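You operate a simulated robot arm through the tools that you are given. There is no shell and no other tool. Be economical: measure what you need, move in short steps, check, and stop when the job is done.

Carry out the task below with a simulated robot arm. There is one attempt and no reset: what you move stays moved.

TASK
Shut the fuse drawer. Then take the green cap on the cream table and put it away on the steel table. Then fetch the green stopper and set it on top of the brass nut. Then take the green-capped jar and put it on the green mat. Then open the grey table drawer, fetch the grey-capped jar and stand it in the inside of the grey table drawer, then shut the drawer. Then take the teal tin and leave it on the white filter plate on the furnace bench. Then take the clear tub and leave it on the tiled bench. Then fetch the pink block and set it on the tile on the grey table. Then take the blue stopper and leave it on the draining board. Then put the dish from the blue table in the bottom of the sink. Then put the jar on the brown table away on the press bench. Then fetch the grey jar from the brown table and set it on top of the book there. Keep to this order. Set down upright: green-capped jar, grey-capped jar, teal tin, jar, grey jar.

The check looks at the end state, three seconds after you hand in, the way a careful person would. Anything else that was tipped, shoved, dropped, spilled or broken makes it a failure. Lids that push on must go on centred and level and be pressed home; caps that screw on are set level and turned clockwise until they are tight.

THE ROBOT
A 7-joint arm with a vacuum gripper on a trunk, on a base that drives. Base frame: it is fixed to the floor where the robot stands at the start and does not move with it; the origin is under the middle of the robot, x ahead of it, y to its left, z up; the surface under the hand at the start is at about z = 0.8. Units: m, degrees, N and s.
Its first joint turns from -149.0 to 149.0 degrees. Places, roughly: blue stopper (4x4x4 cm) [-5.3, -6.9, 0.8]; book (15x21x4 cm) [-8.4, -3.9, 0.8]; bottom of the sink (37x20 cm) [-4.3, -9.32, 0.68]; brass nut (5x6x4 cm) [-0.1, -3.7, 0.8]; clear tub [-2.75, -6, 0.75]; dish (9x9x3 cm) [-5.7, -5.8, 0.8]; draining board [-4.9, -9.2, 0.9]; filter plate (12x12x2 cm) [-1.1, -6.4, 0.8]; fuse drawer [0.8, 0, 0.6]; green cap (9x9x5 cm) [-1.7, -1.5, 0.8]; green mat (16x16 cm) [0.06, -1.86, 0.8]; green stopper (4x4x4 cm) [-0.3, -3.4, 0.8]; green-capped jar [-0.25, -3.5, 0.75]; grey jar [-8.25, -4.25, 0.75]; grey table drawer [-3.7, -6.7, 0.6]; grey-capped jar [-0.25, -3.5, 0.75]; inside of the grey table drawer [-3.7, -6.7, 0.6]; jar [-8, -4.75, 0.75]; pink block (6x5x4 cm) [-3.2, -6, 0.8]; press bench [0.3, -1.8, 0.8]; steel table [-7.2, -0.6, 0.9]; teal tin [-1, -6, 0.75]; tile (10x10x2 cm) [-3.1, -5.9, 0.8]; tiled bench [-1.6, -7.5, 0.8]. Payload 1.06 kg.
Tool frame: the origin (TCP) lies in the middle of the cups' lips, and z points out of the cups. The gripper has 1 cup of 0.024 m across, covering 0.024 by 0.024 m (tool x, y); the bellows give 0.008 m. With the vacuum on, a cup seals on a smooth face that it is pressed against (1 to 4 N); it does not hold porous or soft things. The pull reaches 23 N.
Orientation is told as [roll, pitch, yaw] about the base's x, y, z axes, in that order, counted from this pose: with the cups facing straight down, the tool's x points along the base's -x, its y along +y and its z along -z.

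THE INTERFACE
- The arm moves only by the tool step_arm. Its argument "steps" is a list of rows, each an object of numbers (a shift or turn left out is 0, a gripper value left out holds the last): "wx", "wy", "wz": the turn, a rotation vector about the tool's x, y, z in units of 5 degrees (1.0 is 5 degrees); "tx", "ty", "tz": the shift along the tool's x, y, z in units of 40 mm (1.0 is 40 mm); "suction": the vacuum: 1 switches it on, 0 off. In form: [{"wx": .., "wy": .., "wz": .., "tx": .., "ty": .., "tz": .., "suction": ..}, ...]. A call has 1 to 12 rows; each row shifts and turns the commanded pose from where the row before left it, along the tool's axes as they then stand. A call with a number of a shift or a turn outside -1 to 1 is refused whole. Each row takes 0.2 s and may step no farther than 0.05 m and 8.6 degrees from the row before; otherwise, or with a gripper value out of range, the whole call is refused. Where a pose cannot be reached the arm comes as near as it can. A force on the tool above 40 N (or 10 N above the force at the start of the call, whichever is more), or a blocked arm, ends the call early, and 0.2 s more pass. The pull builds up within a second once a cup has sealed. Time passes only in rows, and 0.2 s behind the last, so rows that do not move give it time. It gives the time, the measured TCP pose, the force on the tool (base axes) and the pull of the vacuum at its end, in the units of the frame above (readings bear some noise), with the torque about the TCP (base axes, N m) and any sound that the robot's microphone picked up, and new pictures: "pictures" is both (left out), scene, wrist or none.
- Cameras (640 x 400 px; columns grow to the right, rows downward): "scene" is now at [0.0202, 0.1145, 1.4236]; the picture's right is [-0.64, -0.77, 0.00], its down [-0.46, 0.38, -0.80] and it looks along [0.62, -0.51, -0.60] (base axes); focal length 248 px, centre (320, 200). "wrist" rides on the gripper at [0.078, 0.019, -0.096] in the tool frame; the picture's right is [-0.24, 0.97, 0.00], its down [-0.71, -0.17, -0.68] and it looks along [-0.67, -0.16, 0.73] (tool axes); focal length 243 px, centre (320, 200). There is no depth. A picture from a camera that has moved, and an enlarged one, comes with that camera's place and axes in the base frame and with its lens.
- slide_trunk(by): slides the trunk up (or, below 0, down) by that many m; the arm and the scene camera ride with it, the base frame stays. It gives what a move gives, with no picture.
- drive_base(legs): drives the robot by 1 to 6 legs, each [ahead, turn to the left] in m and degrees, along the robot's own axes; the way and the turn of a leg run together, so that a leg with both is an arc; at most 1.5 m and 180 degrees a leg. The arm and the cameras ride along, it lands a little off, and it stops where it bumps. It gives what a move gives, and a new picture of the scene camera.
- head_to(pan, tilt): turns the head with the scene camera to pan (to the left, within 155 degrees either way) and tilt (down, from -29 to 69), counted from straight ahead of the robot. It gives what a move gives, and a new picture of the scene camera.
- enlarge(camera, box): a new picture of the part [left, top, right, bottom] of that camera's present view, enlarged. The clock stands still meanwhile.
- job_done(): hands the job in; it is judged then, once.

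Work in short steps. Places have to be worked out from the pictures, the camera data and where the tool is seen: move nearer, look again, correct. Check each grasp and each placing, and mend what went wrong. You have 577 turns and 360 pictures in all, those below and enlarged ones among them. Switch the vacuum off and draw the arm clear of the work before you hand the job in, unless the task says otherwise; then end with one line.

The tools are called after "Request:" by a JSON object that holds its "api" and its "payload". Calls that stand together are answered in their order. step_arm: Moves the arm, as the interface text tells. Its arguments: {"type":"object","properties":{"steps":{"type":"array","items":{"type":"object","properties":{"wx":{"type":"number"},"wy":{"type":"number"},"wz":{"type":"number"},"tx":{"type":"number"},"ty":{"type":"number"},"tz":{"type":"number"},"suction":{"type":"number"}}}},"pictures":{"type":"string","enum":["both","scene","wrist","none"]}},"required":["steps"]} The other tools are called the same way: slide_trunk (by) slides the trunk up or down; drive_base (legs) drives the base; head_to (pan, tilt) turns the head that bears the scene camera; enlarge (camera, box) takes an enlarged picture of a part of a camera's view; job_done () hands the job in.

At the start:

```text
time_s: 0.0
eef_pos: [0.4102, -0.5967, 1.117]
orientation: [-0.2, -0.1, -0.1]
wrist_force: [0.0, -0.2, 0.1]
ft_torque: [0.03, -0.01, 0.01]
pull: 0.0
trunk travel left (down, up): [-0.475, 0.235]
robot x, y, heading: [-0.0015, -0.001, 0.1]
head pan, tilt: [-39.8, 36.6]
```

scene: 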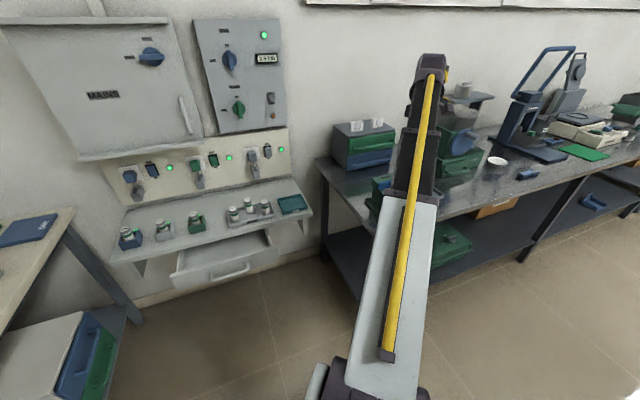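
wrist: 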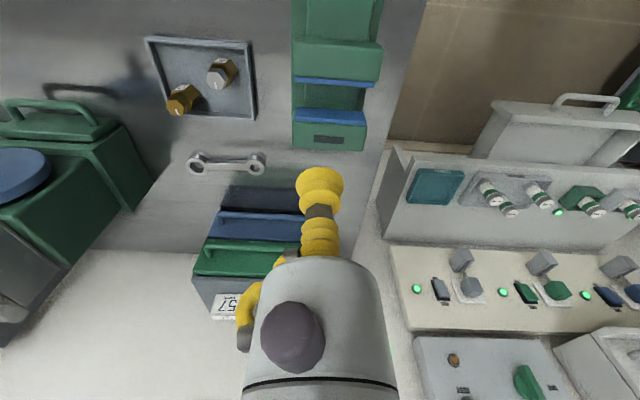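

I'll look at the drawer head-on first to measure it.

Request:
{"api": "head_to", "payload": {"pan": 0, "tilt": 45}}

```text
time_s: 1.1
eef_pos: [0.4081, -0.597, 1.1164]
orientation: [-0.2, -0.2, 0.0]
wrist_force: [0.1, -0.1, -0.5]
ft_torque: [0.02, -0.01, -0.02]
pull: 0.0
trunk travel left (down, up): [-0.475, 0.235]
robot x, y, heading: [0.0015, -0.0004, 0.0]
head pan, tilt: [0.0, 45.0]
camera scene: at [0.0345, 0.1702, 1.4112], right [0.0, -1.0, 0.0], down [-0.71, 0.0, -0.71], along [0.71, 0.0, -0.71], focal length 248 px, centre (320, 200)
```

scene: 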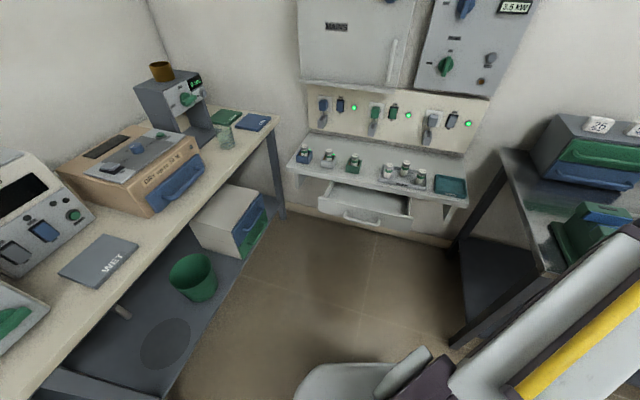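

Request:
{"api": "enlarge", "payload": {"camera": "scene", "box": [270, 130, 490, 260]}}

```text
2.91 times, centred on (380, 195) of scene
camera zoom: at [0.0345, 0.1702, 1.4112], right [0.0, -1.0, 0.0], down [-0.71, 0.0, -0.71], along [0.71, 0.0, -0.71], focal length 722 px, centre (146, 214)
```

zoom: 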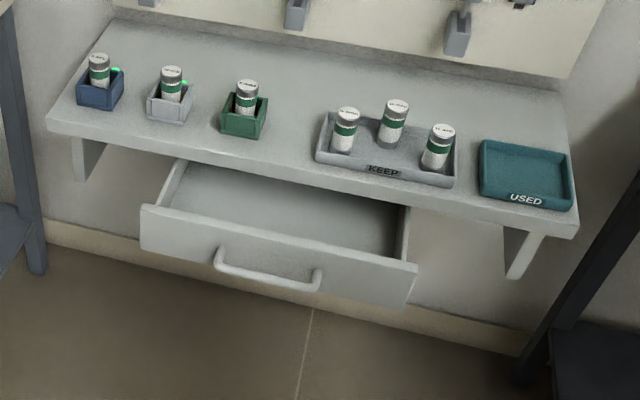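

The drawer sits askew (about 18°) under the fuse shelf and stands open. I'll bring the arm round to the front at height first.

Request:
{"api": "step_arm", "payload": {"steps": [{"ty": 1, "tx": -0.4}, {"ty": 1, "tx": -0.4}, {"ty": 1, "tx": -0.4}, {"ty": 1, "tx": -0.4}, {"ty": 1, "tx": -0.4}, {"ty": 1, "tx": -0.4}, {"ty": 1, "tx": -0.4}, {"ty": 1, "tx": -0.4}, {"ty": 1, "tx": -0.3}, {"ty": 1, "tx": -0.3}, {"ty": 1, "tx": -0.3}, {"ty": 1, "tx": -0.3}], "pictures": "none"}}

Request:
{"api": "head_to", "payload": {"pan": 150, "tilt": 30}}

Request:
{"api": "head_to", "payload": {"pan": -120, "tilt": 25}}

```text
time_s: 2.5
eef_pos: [0.5184, -0.3734, 1.0768]
orientation: [-0.7, -0.3, 1.1]
wrist_force: [-7.1, -13.9, -1.9]
ft_torque: [1.67, -1.06, 1.34]
pull: 0.1
out of reach, approached as far as the arm can: row 1, 2, 3, 4, 5, 6, 7
trunk travel left (down, up): [-0.475, 0.235]
robot x, y, heading: [0.0009, 0.0009, 0.2]
head pan, tilt: [0.0, 45.0]
stopped in row 7: the force on the tool passed its limit at 70 N (the readings are from after the stop); the commanded pose is now the measured one
```

```text
time_s: 4.8
eef_pos: [0.5197, -0.3719, 1.0766]
orientation: [-0.7, -0.4, 1.1]
wrist_force: [-15.0, -24.1, -8.6]
ft_torque: [2.67, -2.36, 2.33]
pull: 0.0
trunk travel left (down, up): [-0.475, 0.235]
robot x, y, heading: [-0.0036, -0.002, -0.1]
head pan, tilt: [150.0, 30.0]
camera scene: at [-0.1251, 0.2156, 1.4338], right [0.5, 0.87, 0.0], down [0.43, -0.25, -0.87], along [-0.75, 0.43, -0.5], focal length 248 px, centre (320, 200)
```

scene: 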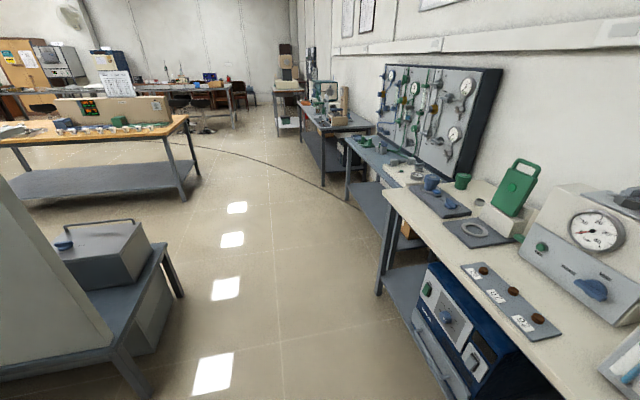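

```text
time_s: 8.6
eef_pos: [0.5186, -0.3741, 1.0756]
orientation: [-0.7, -0.3, 1.0]
wrist_force: [-13.1, -23.5, -7.1]
ft_torque: [2.62, -2.35, 2.35]
pull: 0.1
trunk travel left (down, up): [-0.475, 0.235]
robot x, y, heading: [0.0011, 0.0031, 0.0]
head pan, tilt: [-120.0, 25.0]
camera scene: at [-0.0928, 0.0906, 1.4417], right [-0.87, 0.5, 0.0], down [0.21, 0.37, -0.91], along [-0.45, -0.79, -0.42], focal length 248 px, centre (320, 200)
```

scene: 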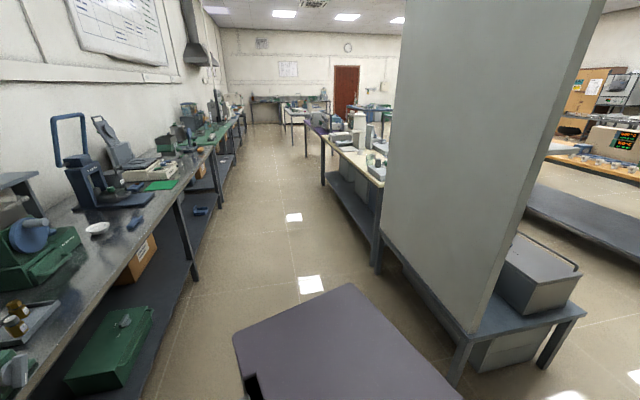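

The arm ran into a force; I look at what it touches.

Request:
{"api": "head_to", "payload": {"pan": -30, "tilt": 35}}

Request:
{"api": "enlarge", "payload": {"camera": "wrist", "box": [0, 0, 640, 400]}}

```text
time_s: 10.2
eef_pos: [0.5188, -0.3738, 1.076]
orientation: [-0.7, -0.4, 1.0]
wrist_force: [-13.5, -23.4, -8.2]
ft_torque: [2.64, -2.3, 2.37]
pull: 0.0
trunk travel left (down, up): [-0.475, 0.235]
robot x, y, heading: [0.0005, 0.0007, 0.2]
head pan, tilt: [-30.0, 35.0]
camera scene: at [0.0295, 0.1263, 1.426], right [-0.5, -0.87, 0.0], down [-0.5, 0.29, -0.82], along [0.71, -0.41, -0.57], focal length 248 px, centre (320, 200)
```

scene: 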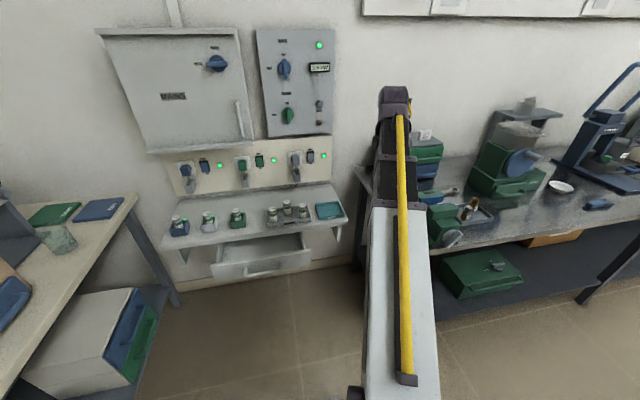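

```text
1.00 times, centred on (320, 200) of wrist (not enlarged: the box is as wide or as high as the picture)
camera zoom: at [0.4398, -0.3531, 1.1698], right [0.22, 0.98, -0.01], down [0.71, -0.15, 0.69], along [0.67, -0.16, -0.72], focal length 243 px, centre (320, 200)
```

zoom: 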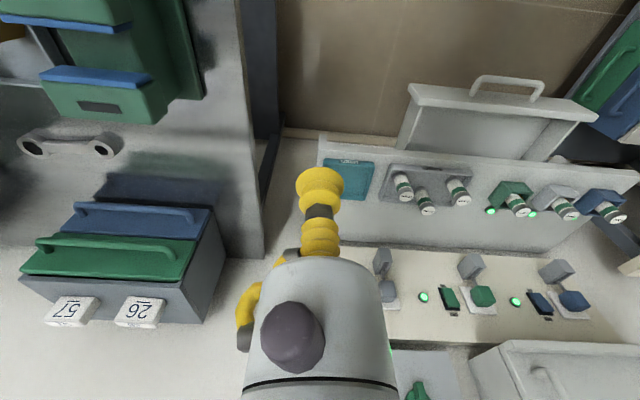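

Probably the wrist housing has touched the wall panel. I back off along the reaction force.

Request:
{"api": "step_arm", "payload": {"steps": [{"ty": -0.5, "tx": 0.3}, {"ty": -0.8, "tx": 0.5}, {"ty": -0.8, "tx": 0.5}], "pictures": "none"}}

```text
time_s: 11.0
eef_pos: [0.4693, -0.4599, 1.0766]
orientation: [-0.7, -0.4, 0.9]
wrist_force: [0.3, 0.1, -0.4]
ft_torque: [0.01, 0.01, 0.03]
pull: 0.0
trunk travel left (down, up): [-0.475, 0.235]
robot x, y, heading: [-0.0012, 0.0005, 0.0]
head pan, tilt: [-30.0, 35.0]
```

Free again. I drive back 0.35 m to have room before turning the tool.

Request:
{"api": "drive_base", "payload": {"legs": [[-0.35, 0]]}}

```text
time_s: 13.3
eef_pos: [0.1196, -0.4571, 1.0775]
orientation: [-0.7, -0.3, 1.0]
wrist_force: [0.4, 0.4, 0.8]
ft_torque: [0.01, 0.01, 0.01]
pull: 0.0
trunk travel left (down, up): [-0.475, 0.235]
robot x, y, heading: [-0.3488, 0.0009, 0.3]
head pan, tilt: [-30.0, 35.0]
camera scene: at [-0.3205, 0.1261, 1.426], right [-0.5, -0.87, 0.0], down [-0.5, 0.29, -0.82], along [0.71, -0.41, -0.57], focal length 248 px, centre (320, 200)
```

scene: 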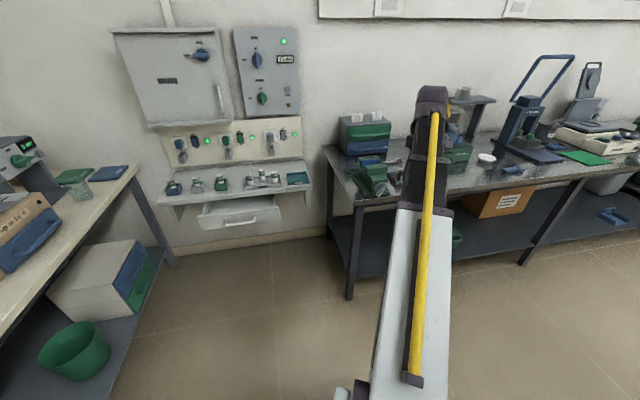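

The robot is clear; handle triangulates to about (0.67, 0.0, 0.66). I swing the arm to the front.

Request:
{"api": "step_arm", "payload": {"steps": [{"ty": 1, "tx": -0.4}, {"ty": 1, "tx": -0.4}, {"ty": 1, "tx": -0.4}, {"ty": 1, "tx": -0.4}, {"ty": 1, "tx": -0.4}, {"ty": 1, "tx": -0.3}, {"ty": 1, "tx": -0.3}, {"ty": 1, "tx": -0.3}, {"ty": 1, "tx": -0.3}, {"ty": 1, "tx": -0.3}], "pictures": "none"}}

```text
time_s: 14.1
eef_pos: [0.1617, -0.354, 1.0735]
orientation: [-1.2, -0.7, 2.1]
wrist_force: [-7.9, -14.2, -2.4]
ft_torque: [1.68, -1.07, 1.39]
pull: 0.1
out of reach, approached as far as the arm can: row 3
trunk travel left (down, up): [-0.475, 0.235]
robot x, y, heading: [-0.3475, -0.0017, 0.0]
head pan, tilt: [-30.0, 35.0]
stopped in row 3: the force on the tool passed its limit at 73 N (the readings are from after the stop); the commanded pose is now the measured one
```

The same robot-relative spot again: it's self-contact of the wrist camera at too short a radius. I extend outward and sweep at a larger radius.

Request:
{"api": "step_arm", "payload": {"steps": [{"tx": -0.8, "ty": -0.6}, {"tx": -0.8, "ty": -0.6}, {"tx": -0.8, "ty": -0.4}, {"tx": -0.6, "ty": 1}, {"tx": -0.6, "ty": 1}, {"tx": -0.5, "ty": 1}, {"tx": -0.4, "ty": 1}, {"tx": -0.3, "ty": 1}, {"tx": -0.2, "ty": 1}, {"tx": -0.1, "ty": 1}, {"ty": 1}, {"ty": 1}], "pictures": "none"}}

```text
time_s: 16.7
eef_pos: [0.3551, -0.049, 1.0688]
orientation: [-1.1, -0.6, 1.9]
wrist_force: [0.4, -1.3, 0.3]
ft_torque: [0.03, 0.0, 0.01]
pull: 0.0
trunk travel left (down, up): [-0.475, 0.235]
robot x, y, heading: [-0.3495, -0.0002, 0.2]
head pan, tilt: [-30.0, 35.0]
```

Now I tilt the tool towards horizontal (facing forward) while extending a bit.

Request:
{"api": "step_arm", "payload": {"steps": [{"wy": -1, "tx": -0.5}, {"wy": -1, "tx": -0.5}, {"wy": -1, "tx": -0.5}, {"wy": -1, "tx": -0.5}, {"wy": -1, "tx": -0.5}, {"wy": -1, "tx": -0.5}, {"wy": -1, "tz": 0.3}, {"wy": -1, "tz": 0.3}, {"wy": -1, "tz": 0.3}], "pictures": "none"}}

```text
time_s: 18.7
eef_pos: [0.493, -0.0458, 1.0682]
orientation: [-1.6, -45.9, 3.1]
wrist_force: [-0.3, -0.5, -0.9]
ft_torque: [-0.01, 0.02, -0.04]
pull: 0.0
trunk travel left (down, up): [-0.475, 0.235]
robot x, y, heading: [-0.3491, 0.0053, 0.1]
head pan, tilt: [-30.0, 35.0]
```

Request:
{"api": "step_arm", "payload": {"steps": [{"wy": -1}, {"wy": -1}, {"wy": -1}, {"wy": -1}, {"wy": -1}, {"wy": -1}, {"wy": -1}, {"wy": -1}, {"wy": -0.8, "wx": 0.3}], "pictures": "none"}}

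Request:
{"api": "drive_base", "payload": {"legs": [[0, -18]]}}

```text
time_s: 20.7
eef_pos: [0.4924, -0.0461, 1.067]
orientation: [-82.5, -88.8, 82.9]
wrist_force: [0.4, 0.3, -0.8]
ft_torque: [0.01, 0.0, 0.05]
pull: 0.1
trunk travel left (down, up): [-0.475, 0.235]
robot x, y, heading: [-0.3497, 0.002, 0.0]
head pan, tilt: [-30.0, 35.0]
```

```text
time_s: 22.1
eef_pos: [0.4367, -0.3024, 1.0664]
orientation: [-79.1, -88.8, 61.7]
wrist_force: [0.4, -0.6, -0.2]
ft_torque: [-0.02, 0.0, 0.01]
pull: 0.0
trunk travel left (down, up): [-0.475, 0.235]
robot x, y, heading: [-0.3468, 0.0027, -17.9]
head pan, tilt: [-30.0, 35.0]
camera scene: at [-0.2834, 0.1106, 1.426], right [-0.74, -0.67, 0.0], down [-0.39, 0.42, -0.82], along [0.55, -0.61, -0.57], focal length 248 px, centre (320, 200)
```

scene: 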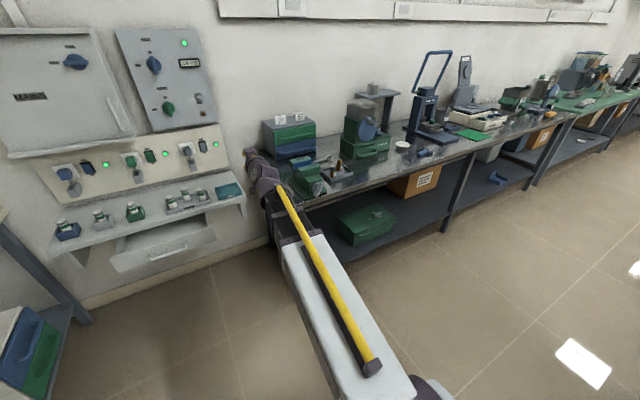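

Tool is horizontal along the push direction. I shift 0.24 m left (clear of the bench corner) and then lower the trunk.

Request:
{"api": "step_arm", "payload": {"steps": [{"ty": 1}, {"ty": 1}, {"ty": 1}, {"ty": 1}, {"ty": 1}, {"ty": 1}], "pictures": "scene"}}

Request:
{"api": "slide_trunk", "payload": {"by": -0.25}}

Request:
{"api": "head_to", "payload": {"pan": -8, "tilt": 40}}

```text
time_s: 23.5
eef_pos: [0.5104, -0.0735, 1.0621]
orientation: [-80.6, -88.8, 63.0]
wrist_force: [-0.2, 0.7, -0.5]
ft_torque: [-0.02, -0.02, 0.03]
pull: 0.1
trunk travel left (down, up): [-0.475, 0.235]
robot x, y, heading: [-0.3506, -0.0024, -17.8]
head pan, tilt: [-30.0, 35.0]
camera scene: at [-0.2834, 0.1104, 1.426], right [-0.74, -0.67, 0.0], down [-0.39, 0.42, -0.82], along [0.55, -0.61, -0.57], focal length 248 px, centre (320, 200)
```

scene: 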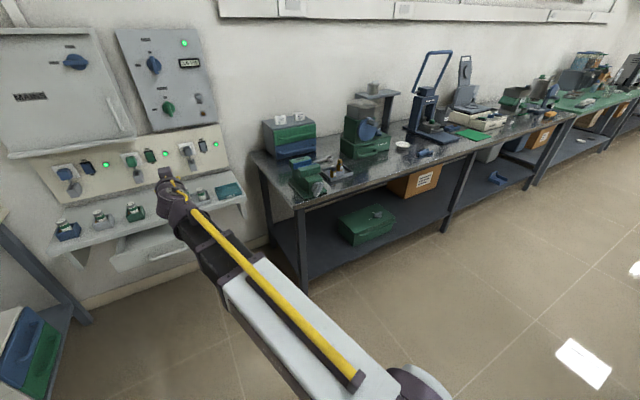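

```text
time_s: 26.1
eef_pos: [0.5098, -0.0731, 0.8113]
orientation: [-79.1, -88.7, 61.7]
wrist_force: [-0.3, 0.5, 0.6]
ft_torque: [-0.01, 0.01, 0.02]
pull: 0.1
trunk travel left (down, up): [-0.225, 0.485]
robot x, y, heading: [-0.3532, -0.0021, -17.4]
head pan, tilt: [-30.0, 35.0]
```

```text
time_s: 26.9
eef_pos: [0.5107, -0.0732, 0.811]
orientation: [-79.1, -88.8, 61.7]
wrist_force: [-0.1, -0.3, 0.6]
ft_torque: [0.05, 0.04, -0.01]
pull: 0.2
trunk travel left (down, up): [-0.225, 0.485]
robot x, y, heading: [-0.3501, 0.0013, -18.0]
head pan, tilt: [-8.0, 40.0]
camera scene: at [-0.266, 0.1388, 1.1684], right [-0.44, -0.9, 0.0], down [-0.58, 0.28, -0.77], along [0.69, -0.33, -0.64], focal length 248 px, centre (320, 200)
```

scene: 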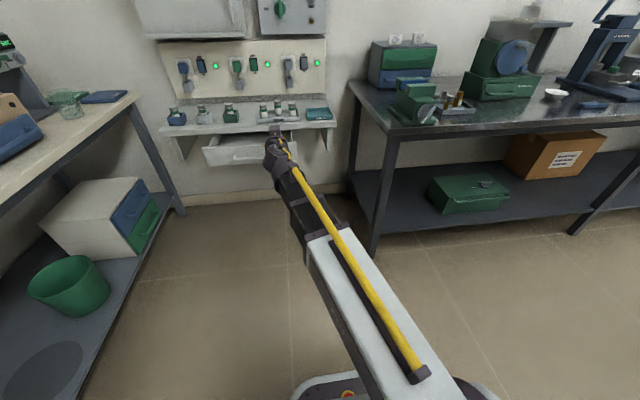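

Third view confirms handle height about 0.66. Lower the rest and look.

Request:
{"api": "slide_trunk", "payload": {"by": -0.155}}

Request:
{"api": "enlarge", "payload": {"camera": "scene", "box": [140, 60, 380, 210]}}

Request:
{"api": "enlarge", "payload": {"camera": "wrist", "box": [0, 0, 640, 400]}}

```text
time_s: 28.7
eef_pos: [0.5091, -0.0728, 0.6567]
orientation: [-79.1, -88.9, 61.7]
wrist_force: [0.9, 0.1, 0.3]
ft_torque: [-0.01, 0.0, -0.02]
pull: 0.0
trunk travel left (down, up): [-0.07, 0.64]
robot x, y, heading: [-0.3456, -0.0001, -17.8]
head pan, tilt: [-8.0, 40.0]
```

```text
2.67 times, centred on (260, 135) of scene
camera zoom: at [-0.266, 0.1388, 1.0134], right [-0.44, -0.9, 0.0], down [-0.58, 0.28, -0.77], along [0.69, -0.33, -0.64], focal length 661 px, centre (480, 373)
```

zoom: 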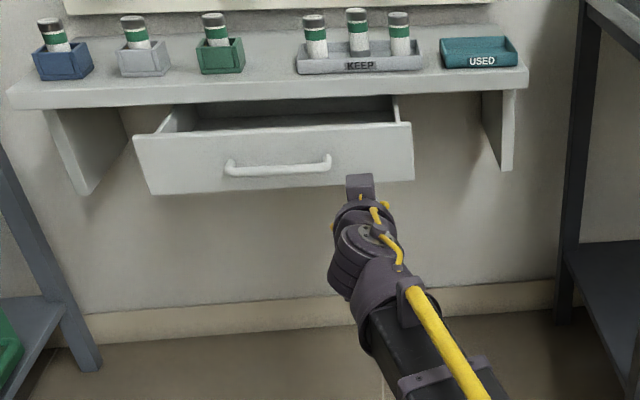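

```text
1.00 times, centred on (320, 200) of wrist (not enlarged: the box is as wide or as high as the picture)
camera zoom: at [0.4241, -0.0262, 0.5776], right [0.29, 0.93, 0.21], down [-0.7, 0.06, 0.71], along [0.65, -0.36, 0.67], focal length 243 px, centre (320, 200)
```

zoom: 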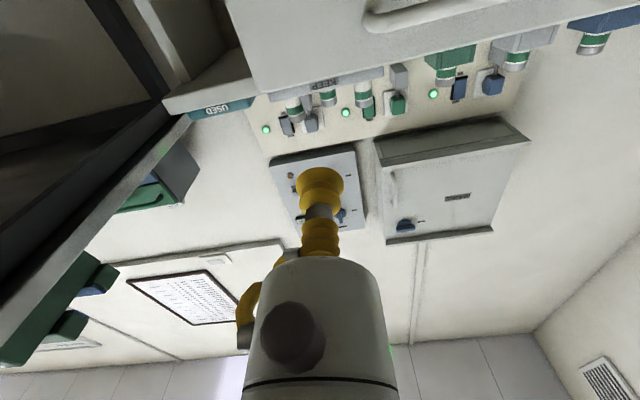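

Cup is aimed at the panel right of the handle, slightly high; I lower 2 cm and advance towards it.

Request:
{"api": "step_arm", "payload": {"steps": [{"tx": 0.5}, {"tz": 0.8}, {"tz": 0.8}, {"tz": 0.8}, {"tz": 0.4}, {"tz": 0.4}, {"tz": 0.4}], "pictures": "none"}}

Request:
{"api": "enlarge", "payload": {"camera": "scene", "box": [140, 60, 380, 210]}}

```text
time_s: 30.3
eef_pos: [0.6481, -0.1162, 0.6359]
orientation: [-78.8, -88.8, 61.2]
wrist_force: [0.3, -0.2, 0.0]
ft_torque: [-0.03, -0.01, 0.01]
pull: 0.1
trunk travel left (down, up): [-0.07, 0.64]
robot x, y, heading: [-0.3506, 0.0022, -17.8]
head pan, tilt: [-8.0, 40.0]
```

```text
2.67 times, centred on (260, 135) of scene
camera zoom: at [-0.2661, 0.1388, 1.0134], right [-0.44, -0.9, 0.0], down [-0.58, 0.28, -0.77], along [0.69, -0.33, -0.64], focal length 661 px, centre (480, 373)
```

zoom: 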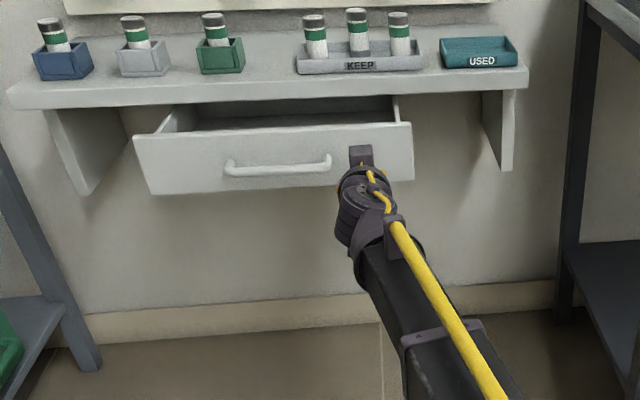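

Near the panel with no contact yet; I continue pushing along the tool axis.

Request:
{"api": "step_arm", "payload": {"steps": [{"tz": 0.4}, {"tz": 0.4}, {"tz": 0.4}, {"tz": 0.4}, {"tz": 0.4}, {"tz": 0.4}, {"tz": 0.4}, {"tz": 0.4}], "pictures": "none"}}

Request:
{"api": "enlarge", "payload": {"camera": "scene", "box": [140, 60, 380, 210]}}

```text
time_s: 32.1
eef_pos: [0.7687, -0.1548, 0.6358]
orientation: [-78.7, -88.8, 61.3]
wrist_force: [0.7, -0.2, -0.3]
ft_torque: [0.01, -0.02, -0.02]
pull: 0.1
trunk travel left (down, up): [-0.07, 0.64]
robot x, y, heading: [-0.3498, -0.0017, -17.7]
head pan, tilt: [-8.0, 40.0]
```

```text
2.67 times, centred on (260, 135) of scene
camera zoom: at [-0.266, 0.1388, 1.0134], right [-0.44, -0.9, 0.0], down [-0.58, 0.28, -0.77], along [0.69, -0.33, -0.64], focal length 661 px, centre (480, 373)
```

zoom: 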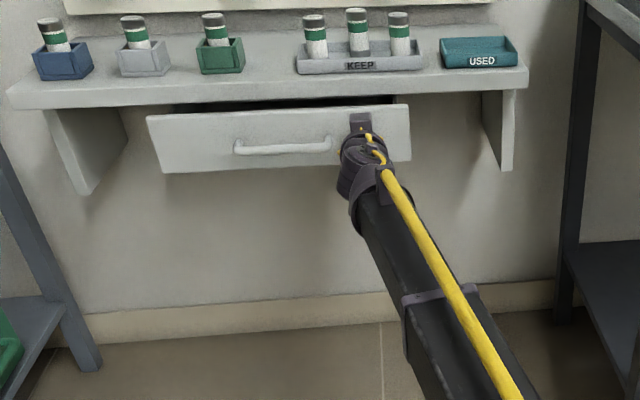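

The drawer is moving in, with little resistance. I keep pushing gently.

Request:
{"api": "step_arm", "payload": {"steps": [{"tz": 0.3}, {"tz": 0.3}, {"tz": 0.3}, {"tz": 0.3}, {"tz": 0.3}], "pictures": "none"}}

Request:
{"api": "enlarge", "payload": {"camera": "scene", "box": [140, 60, 380, 210]}}

```text
time_s: 33.3
eef_pos: [0.8175, -0.1703, 0.6358]
orientation: [-79.9, -88.9, 62.5]
wrist_force: [-11.8, 2.7, 1.8]
ft_torque: [0.05, 0.07, 0.05]
pull: 0.0
trunk travel left (down, up): [-0.07, 0.64]
robot x, y, heading: [-0.3531, -0.0016, -17.9]
head pan, tilt: [-8.0, 40.0]
stopped in row 5: the force on the tool passed its limit at 52 N (the readings are from after the stop); the commanded pose is now the measured one
```

```text
2.67 times, centred on (260, 135) of scene
camera zoom: at [-0.2674, 0.1391, 1.0135], right [-0.43, -0.9, 0.0], down [-0.58, 0.28, -0.77], along [0.69, -0.33, -0.64], focal length 661 px, centre (480, 373)
```

zoom: 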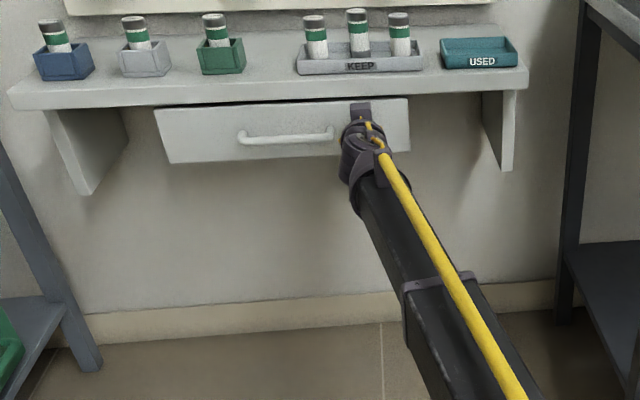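

Hard stop reached (drawer home). I back the arm straight out and raise the trunk.

Request:
{"api": "step_arm", "payload": {"steps": [{"tz": -0.3}, {"tz": -1}, {"tz": -1}, {"tz": -1}, {"tz": -1}, {"tz": -1}, {"tz": -1}, {"tz": -1}], "pictures": "none"}}

Request:
{"api": "slide_trunk", "payload": {"by": 0.545}}

Request:
{"api": "head_to", "payload": {"pan": 0, "tilt": 45}}

```text
time_s: 35.1
eef_pos: [0.5406, -0.0814, 0.6353]
orientation: [-77.0, -88.8, 59.4]
wrist_force: [0.6, 1.2, 0.1]
ft_torque: [0.01, -0.01, 0.0]
pull: 0.0
trunk travel left (down, up): [-0.07, 0.64]
robot x, y, heading: [-0.3458, -0.0014, -17.9]
head pan, tilt: [-8.0, 40.0]
```

```text
refused: 0.545 is not a number from -0.4 to 0.4
```

```text
time_s: 35.8
eef_pos: [0.5409, -0.083, 0.6348]
orientation: [-76.2, -88.6, 58.7]
wrist_force: [-0.7, 0.2, 0.7]
ft_torque: [-0.01, 0.0, 0.0]
pull: 0.0
trunk travel left (down, up): [-0.07, 0.64]
robot x, y, heading: [-0.3506, 0.0017, -17.8]
head pan, tilt: [0.0, 45.0]
camera scene: at [-0.2655, 0.1511, 1.0062], right [-0.31, -0.95, 0.0], down [-0.67, 0.22, -0.71], along [0.67, -0.22, -0.71], focal length 248 px, centre (320, 200)
```

scene: 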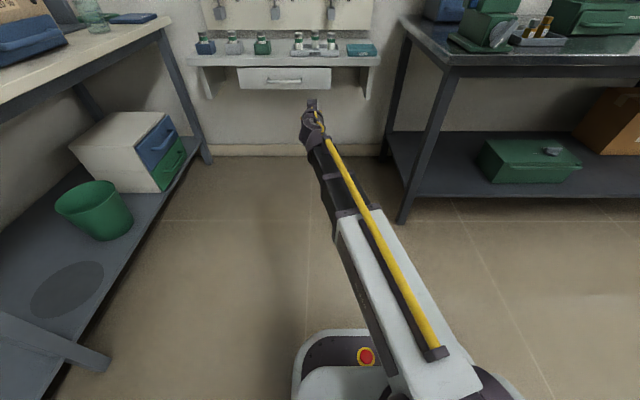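

Drawer is shut. Raise the trunk and turn the tool down again.

Request:
{"api": "slide_trunk", "payload": {"by": 0.4}}

Request:
{"api": "step_arm", "payload": {"steps": [{"wy": 1}, {"wy": 1}, {"wy": 1}, {"wy": 1}, {"wy": 1}, {"wy": 1}, {"wy": 1}, {"wy": 1}, {"wy": 1}, {"wy": 1}, {"wy": 1}, {"wy": 1}], "pictures": "none"}}

Request:
{"api": "step_arm", "payload": {"steps": [{"wy": 1}, {"wy": 1}, {"wy": 1}, {"wy": 1}, {"wy": 1}, {"wy": 0.9}, {"tx": 1}, {"tx": 1}, {"tx": 1}], "pictures": "none"}}

Request:
{"api": "head_to", "payload": {"pan": -150, "tilt": 30}}

```text
time_s: 39.6
eef_pos: [0.5414, -0.0825, 1.0351]
orientation: [-76.2, -88.6, 58.7]
wrist_force: [0.3, 0.4, -0.7]
ft_torque: [0.01, -0.01, 0.0]
pull: 0.1
trunk travel left (down, up): [-0.47, 0.24]
robot x, y, heading: [-0.3492, 0.0002, -17.7]
head pan, tilt: [0.0, 45.0]
```

```text
time_s: 42.2
eef_pos: [0.5428, -0.0823, 1.0347]
orientation: [-1.5, -29.5, -16.7]
wrist_force: [0.3, 0.5, 0.9]
ft_torque: [0.01, 0.01, -0.01]
pull: 0.1
trunk travel left (down, up): [-0.47, 0.24]
robot x, y, heading: [-0.3515, -0.0016, -17.9]
head pan, tilt: [0.0, 45.0]
```

```text
time_s: 44.2
eef_pos: [0.4241, -0.0454, 1.035]
orientation: [-1.2, -0.2, -17.5]
wrist_force: [-0.6, -0.3, -0.4]
ft_torque: [0.02, -0.01, -0.01]
pull: 0.1
trunk travel left (down, up): [-0.47, 0.24]
robot x, y, heading: [-0.352, -0.0009, -17.7]
head pan, tilt: [0.0, 45.0]
```

```text
time_s: 46.6
eef_pos: [0.4234, -0.0452, 1.0354]
orientation: [-1.3, -0.2, -17.5]
wrist_force: [-0.1, -0.1, 0.0]
ft_torque: [-0.01, 0.0, 0.04]
pull: 0.0
trunk travel left (down, up): [-0.47, 0.24]
robot x, y, heading: [-0.3502, 0.0029, -17.9]
head pan, tilt: [-150.0, 30.0]
camera scene: at [-0.4313, 0.1568, 1.4287], right [-0.21, 0.98, 0.0], down [0.49, 0.11, -0.87], along [-0.85, -0.18, -0.5], focal length 248 px, centre (320, 200)
```

scene: 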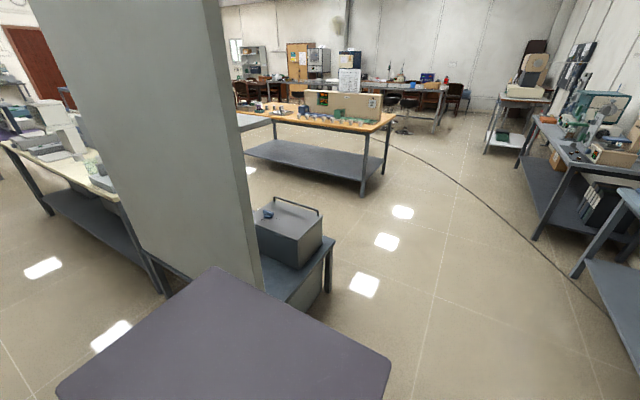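

The room is skewed 18° against the base frame; I've mapped all the places onto the room axes. I raise the trunk, turn right along the aisle and drive towards the cream table.

Request:
{"api": "slide_trunk", "payload": {"by": 0.2}}

Request:
{"api": "head_to", "payload": {"pan": -20, "tilt": 35}}

Request:
{"api": "drive_base", "payload": {"legs": [[0, -90]]}}

```text
time_s: 48.8
eef_pos: [0.4242, -0.046, 1.2347]
orientation: [-1.2, -0.2, -17.4]
wrist_force: [-0.3, 0.1, 0.0]
ft_torque: [0.01, 0.0, -0.04]
pull: 0.1
trunk travel left (down, up): [-0.67, 0.04]
robot x, y, heading: [-0.349, -0.0023, -17.7]
head pan, tilt: [-150.0, 30.0]
```

```text
time_s: 50.9
eef_pos: [0.4239, -0.046, 1.236]
orientation: [-1.2, -0.1, -17.5]
wrist_force: [1.2, 0.1, 0.1]
ft_torque: [0.02, 0.01, -0.02]
pull: 0.0
trunk travel left (down, up): [-0.67, 0.04]
robot x, y, heading: [-0.3486, 0.0025, -17.8]
head pan, tilt: [-20.0, 35.0]
camera scene: at [-0.2734, 0.122, 1.6209], right [-0.61, -0.79, 0.0], down [-0.45, 0.35, -0.82], along [0.65, -0.5, -0.57], focal length 248 px, centre (320, 200)
```

scene: 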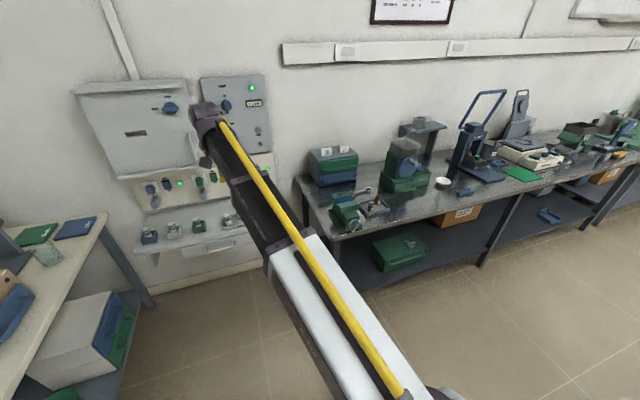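

```text
time_s: 55.1
eef_pos: [-0.3924, -0.774, 1.2346]
orientation: [-1.2, -0.2, -107.2]
wrist_force: [-0.4, 0.3, -0.9]
ft_torque: [-0.01, -0.04, -0.01]
pull: 0.1
trunk travel left (down, up): [-0.67, 0.04]
robot x, y, heading: [-0.3476, -0.0012, -107.6]
head pan, tilt: [-20.0, 35.0]
camera scene: at [-0.2301, -0.078, 1.621], right [-0.79, 0.61, 0.0], down [0.35, 0.45, -0.82], along [-0.5, -0.65, -0.57], focal length 248 px, centre (320, 200)
```

scene: 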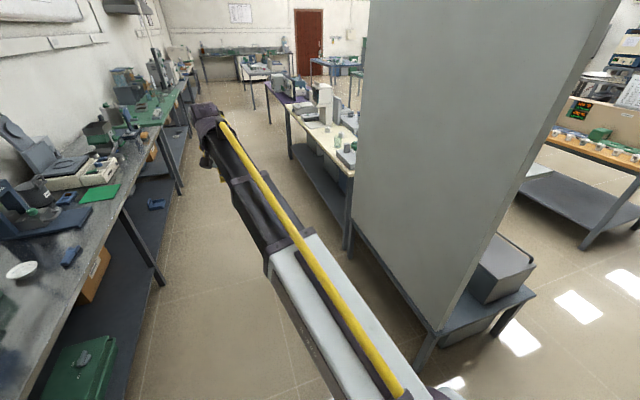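

Request:
{"api": "drive_base", "payload": {"legs": [[1.3, 0]]}}

Request:
{"api": "head_to", "payload": {"pan": -75, "tilt": 35}}

```text
time_s: 61.6
eef_pos: [-0.8225, -2.0002, 1.2348]
orientation: [-1.2, -0.3, -108.9]
wrist_force: [-0.4, 0.6, -0.4]
ft_torque: [0.01, -0.03, 0.0]
pull: 0.0
trunk travel left (down, up): [-0.67, 0.04]
robot x, y, heading: [-0.7557, -1.2303, -109.0]
head pan, tilt: [-20.0, 35.0]
camera scene: at [-0.6399, -1.3095, 1.6209], right [-0.78, 0.63, 0.0], down [0.36, 0.44, -0.82], along [-0.52, -0.63, -0.57], focal length 248 px, centre (320, 200)
```

scene: 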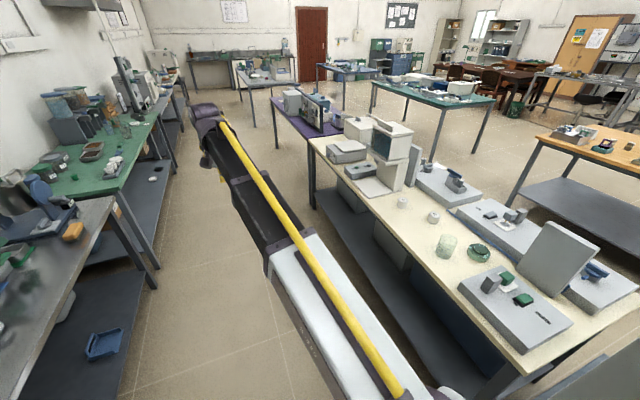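

```text
time_s: 62.8
eef_pos: [-0.8238, -2.0008, 1.2353]
orientation: [-1.2, -0.1, -108.9]
wrist_force: [-0.1, -0.6, -0.2]
ft_torque: [-0.02, -0.04, 0.01]
pull: 0.1
trunk travel left (down, up): [-0.67, 0.04]
robot x, y, heading: [-0.7593, -1.2264, -109.3]
head pan, tilt: [-75.0, 35.0]
camera scene: at [-0.6721, -1.2348, 1.621], right [0.07, 1.0, 0.0], down [0.57, -0.04, -0.82], along [-0.82, 0.06, -0.57], focal length 248 px, centre (320, 200)
```

scene: 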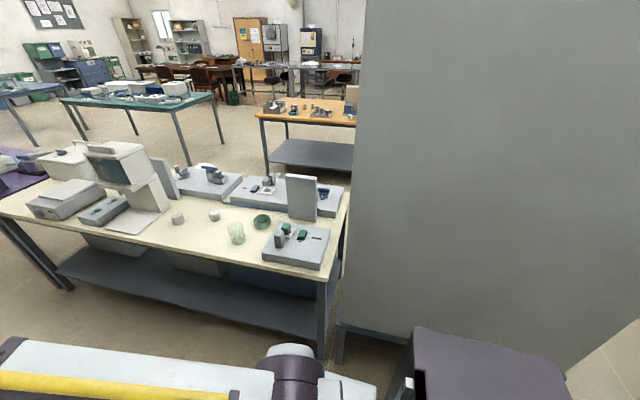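

Request:
{"api": "enlarge", "payload": {"camera": "scene", "box": [160, 150, 360, 275]}}

```text
3.20 times, centred on (260, 212) of scene
camera zoom: at [-0.6721, -1.2348, 1.621], right [0.07, 1.0, 0.0], down [0.57, -0.04, -0.82], along [-0.82, 0.06, -0.57], focal length 794 px, centre (512, 160)
```

zoom: 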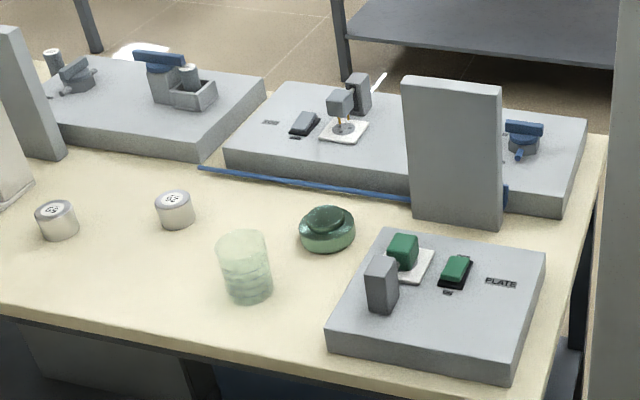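

Green cap is at about (-1.66, -1.46). I drive on 0.35 m and turn right to face the table with the arm over it.

Request:
{"api": "drive_base", "payload": {"legs": [[0.35, 0], [0, -92]]}}

Request:
{"api": "head_to", "payload": {"pan": 10, "tilt": 45}}

```text
time_s: 69.0
eef_pos: [-1.6396, -1.456, 1.2358]
orientation: [-1.2, -0.2, 158.4]
wrist_force: [-1.0, -0.1, 0.5]
ft_torque: [0.03, -0.01, -0.03]
pull: 0.1
trunk travel left (down, up): [-0.67, 0.04]
robot x, y, heading: [-0.869, -1.5582, 158.2]
head pan, tilt: [-75.0, 35.0]
camera scene: at [-0.8841, -1.6436, 1.621], right [0.99, -0.12, 0.0], down [-0.07, -0.57, -0.82], along [0.1, 0.81, -0.57], focal length 248 px, centre (320, 200)
```

scene: 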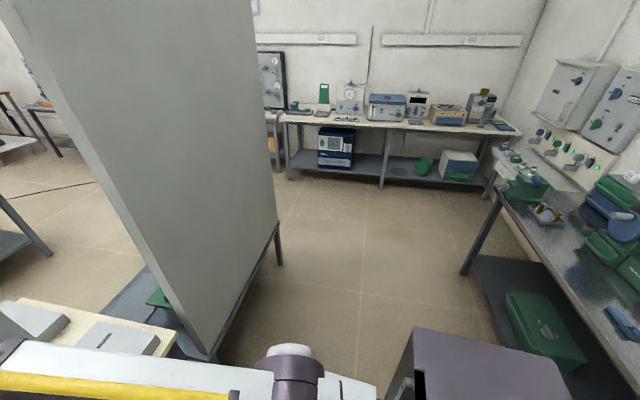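

```text
time_s: 70.6
eef_pos: [-1.6397, -1.4556, 1.2355]
orientation: [-1.1, -0.2, 158.4]
wrist_force: [0.9, -0.7, 0.3]
ft_torque: [0.01, 0.01, 0.03]
pull: 0.1
trunk travel left (down, up): [-0.67, 0.04]
robot x, y, heading: [-0.8717, -1.5551, 158.2]
head pan, tilt: [10.0, 45.0]
camera scene: at [-0.9743, -1.7144, 1.6061], right [0.21, 0.98, 0.0], down [0.69, -0.15, -0.71], along [-0.69, 0.15, -0.71], focal length 248 px, centre (320, 200)
```

scene: 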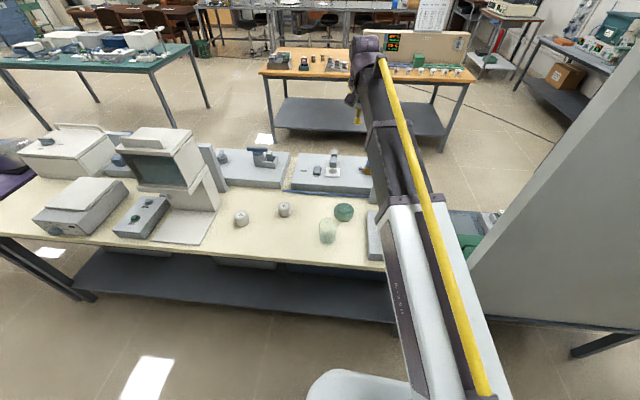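

Request:
{"api": "enlarge", "payload": {"camera": "wrist", "box": [0, 0, 640, 400]}}

Request:
{"api": "enlarge", "payload": {"camera": "scene", "box": [290, 190, 390, 252]}}

```text
1.00 times, centred on (320, 200) of wrist (not enlarged: the box is as wide or as high as the picture)
camera zoom: at [-1.5741, -1.5027, 1.329], right [-0.58, -0.82, -0.02], down [-0.6, 0.41, 0.69], along [-0.56, 0.41, -0.72], focal length 243 px, centre (320, 200)
```

zoom: 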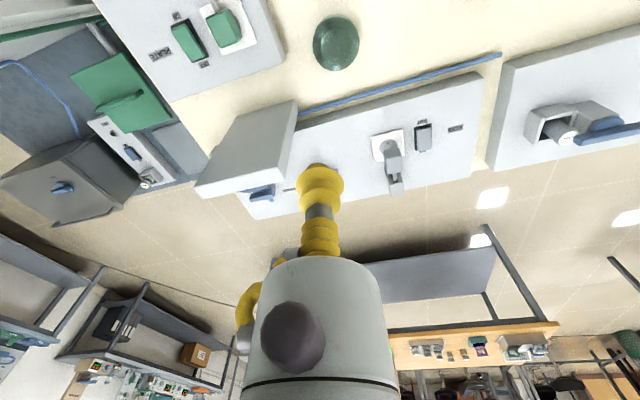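

```text
6.40 times, centred on (340, 221) of scene
camera zoom: at [-0.9743, -1.7144, 1.6061], right [0.21, 0.98, 0.0], down [0.69, -0.15, -0.71], along [-0.69, 0.15, -0.71], focal length 1587 px, centre (192, 66)
```

zoom: 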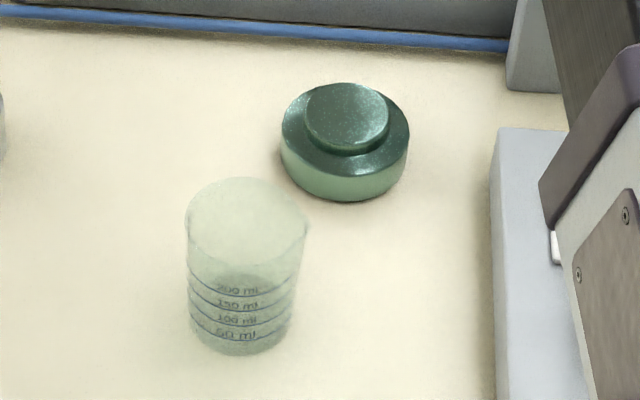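

Cap top centre about (-1.65, -1.466, 0.85). I align and descend to just above it.

Request:
{"api": "step_arm", "payload": {"steps": [{"tx": -0.14, "ty": 0.33}], "pictures": "none"}}

Request:
{"api": "slide_trunk", "payload": {"by": -0.3}}

Request:
{"api": "enlarge", "payload": {"camera": "wrist", "box": [0, 0, 640, 400]}}

Request:
{"api": "enlarge", "payload": {"camera": "scene", "box": [290, 70, 450, 170]}}

```text
time_s: 71.0
eef_pos: [-1.6509, -1.4666, 1.235]
orientation: [-1.2, -0.2, 158.4]
wrist_force: [1.0, 0.2, -0.4]
ft_torque: [0.01, 0.0, -0.03]
pull: 0.1
trunk travel left (down, up): [-0.67, 0.04]
robot x, y, heading: [-0.8714, -1.5559, 158.5]
head pan, tilt: [10.0, 45.0]
```

```text
time_s: 74.0
eef_pos: [-1.6507, -1.4653, 0.9341]
orientation: [-1.2, -0.1, 158.4]
wrist_force: [-0.3, -0.4, -0.2]
ft_torque: [-0.02, 0.02, 0.04]
pull: 0.1
trunk travel left (down, up): [-0.37, 0.34]
robot x, y, heading: [-0.8697, -1.5567, 158.0]
head pan, tilt: [10.0, 45.0]
```

```text
1.00 times, centred on (320, 200) of wrist (not enlarged: the box is as wide or as high as the picture)
camera zoom: at [-1.5845, -1.5128, 1.0288], right [-0.58, -0.82, -0.02], down [-0.6, 0.41, 0.69], along [-0.56, 0.41, -0.72], focal length 243 px, centre (320, 200)
```

zoom: 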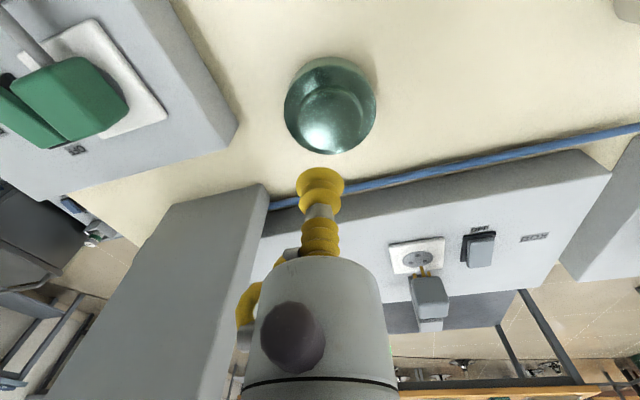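

```text
4.00 times, centred on (370, 120) of scene
camera zoom: at [-0.9743, -1.7144, 1.3062], right [0.21, 0.98, 0.0], down [0.69, -0.15, -0.71], along [-0.69, 0.15, -0.71], focal length 992 px, centre (120, 520)
```

zoom: 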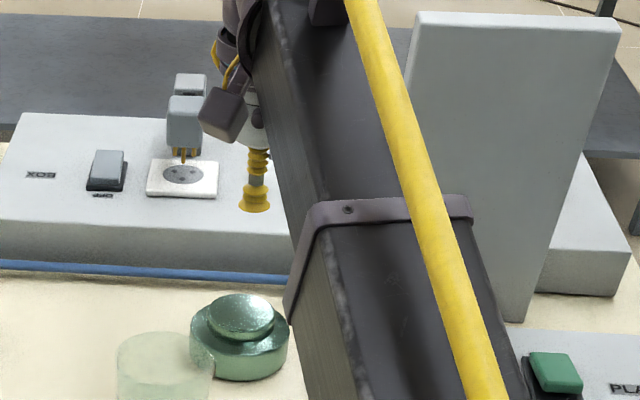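

Aligned within a few mm. I shift slightly and descend slowly with vacuum on.

Request:
{"api": "step_arm", "payload": {"steps": [{"ty": 0.15, "tz": 0.9}, {"tz": 0.6, "suction": 1}, {"tz": 0.2}, {"tz": 0.15}, {"tz": 0.1}], "pictures": "none"}}

```text
time_s: 75.2
eef_pos: [-1.6529, -1.4691, 0.856]
orientation: [-1.2, -0.2, 158.4]
wrist_force: [-0.6, 0.3, -0.8]
ft_torque: [-0.02, 0.02, -0.01]
pull: 0.0
trunk travel left (down, up): [-0.37, 0.34]
robot x, y, heading: [-0.8712, -1.5556, 158.1]
head pan, tilt: [10.0, 45.0]
```

Request:
{"api": "step_arm", "payload": {"steps": [{"tz": 0.1}, {"tz": 0.1}, {"tz": 0.1}, {"tz": 0.1}], "pictures": "wrist"}}

```text
time_s: 76.2
eef_pos: [-1.6519, -1.4691, 0.8413]
orientation: [-1.2, -0.2, 158.4]
wrist_force: [0.1, 0.0, 0.1]
ft_torque: [0.01, 0.03, 0.02]
pull: 0.1
trunk travel left (down, up): [-0.37, 0.34]
robot x, y, heading: [-0.8736, -1.555, 158.1]
head pan, tilt: [10.0, 45.0]
camera wrist: at [-1.5859, -1.5166, 0.935], right [-0.58, -0.82, -0.02], down [-0.6, 0.41, 0.69], along [-0.56, 0.41, -0.72], focal length 243 px, centre (320, 200)
```

wrist: 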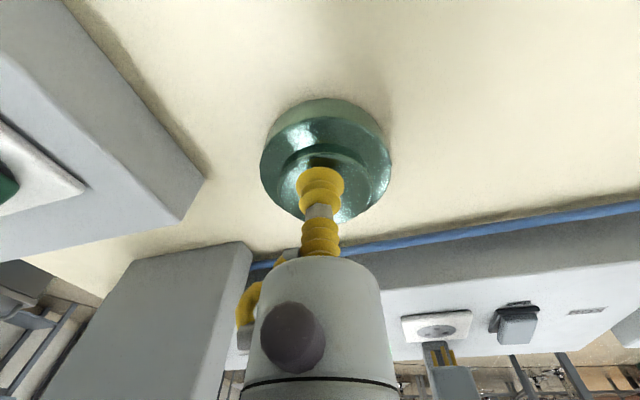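

Request:
{"api": "step_arm", "payload": {"steps": [{"tz": 0.1}, {"tz": 0.1}, {"tz": 0.1}, {"tz": 0.1}, {"tz": 0.1}], "pictures": "none"}}

```text
time_s: 77.4
eef_pos: [-1.6515, -1.4695, 0.821]
orientation: [-1.2, -0.2, 158.4]
wrist_force: [-0.4, 1.7, 2.9]
ft_torque: [0.01, -0.05, -0.02]
pull: 0.0
trunk travel left (down, up): [-0.37, 0.34]
robot x, y, heading: [-0.8724, -1.5555, 157.8]
head pan, tilt: [10.0, 45.0]
```

Contact with about 3 N; I wait for the seal.

Request:
{"api": "step_arm", "payload": {"steps": [{"tz": 0.03}, {}, {}, {}, {}], "pictures": "wrist"}}

```text
time_s: 78.6
eef_pos: [-1.6505, -1.4693, 0.8202]
orientation: [-1.2, -0.1, 158.4]
wrist_force: [0.8, 0.9, 4.8]
ft_torque: [0.01, 0.01, 0.02]
pull: 0.1
trunk travel left (down, up): [-0.37, 0.34]
robot x, y, heading: [-0.8724, -1.5565, 158.1]
head pan, tilt: [10.0, 45.0]
camera wrist: at [-1.5855, -1.5157, 0.9145], right [-0.58, -0.82, -0.02], down [-0.6, 0.41, 0.69], along [-0.56, 0.41, -0.72], focal length 243 px, centre (320, 200)
```

wrist: 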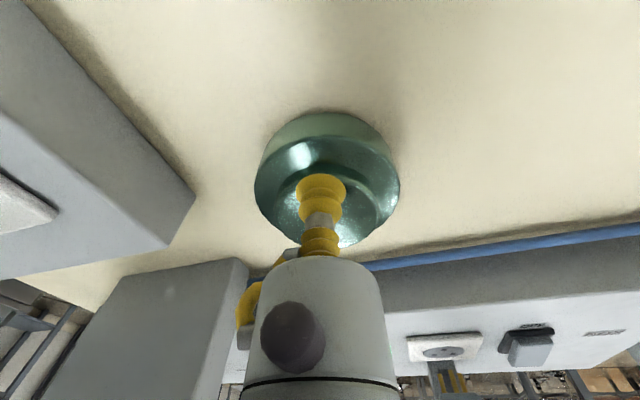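

Request:
{"api": "enlarge", "payload": {"camera": "wrist", "box": [220, 90, 440, 270]}}

```text
2.22 times, centred on (330, 180) of wrist
camera zoom: at [-1.5855, -1.5157, 0.9145], right [-0.58, -0.82, -0.02], down [-0.6, 0.41, 0.69], along [-0.56, 0.41, -0.72], focal length 539 px, centre (298, 244)
```

zoom: 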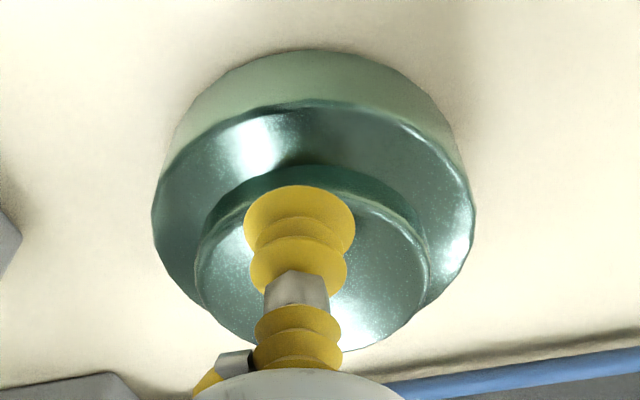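

The cup sits towards the near rim of the top disc. I lift 12 mm, shift outwards 14 mm and press again.

Request:
{"api": "step_arm", "payload": {"steps": [{"tz": -0.3}, {"tx": -0.35, "ty": 0.1}, {"tz": 0.15}, {"tz": 0.1}, {"tz": 0.07}, {}, {}, {}], "pictures": "none"}}

Request:
{"api": "enlarge", "payload": {"camera": "wrist", "box": [220, 90, 440, 270]}}

```text
time_s: 80.4
eef_pos: [-1.6649, -1.467, 0.8187]
orientation: [-1.2, -0.1, 158.4]
wrist_force: [-6.8, 0.4, 15.2]
ft_torque: [-0.12, -0.03, -0.05]
pull: 22.8
trunk travel left (down, up): [-0.37, 0.34]
robot x, y, heading: [-0.8702, -1.5564, 157.9]
head pan, tilt: [10.0, 45.0]
```

```text
2.22 times, centred on (330, 180) of wrist
camera zoom: at [-1.6003, -1.5144, 0.9131], right [-0.58, -0.82, -0.02], down [-0.6, 0.41, 0.69], along [-0.56, 0.41, -0.72], focal length 539 px, centre (298, 244)
```

zoom: 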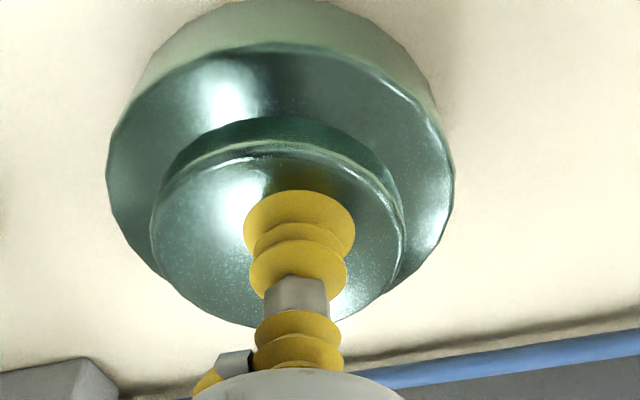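

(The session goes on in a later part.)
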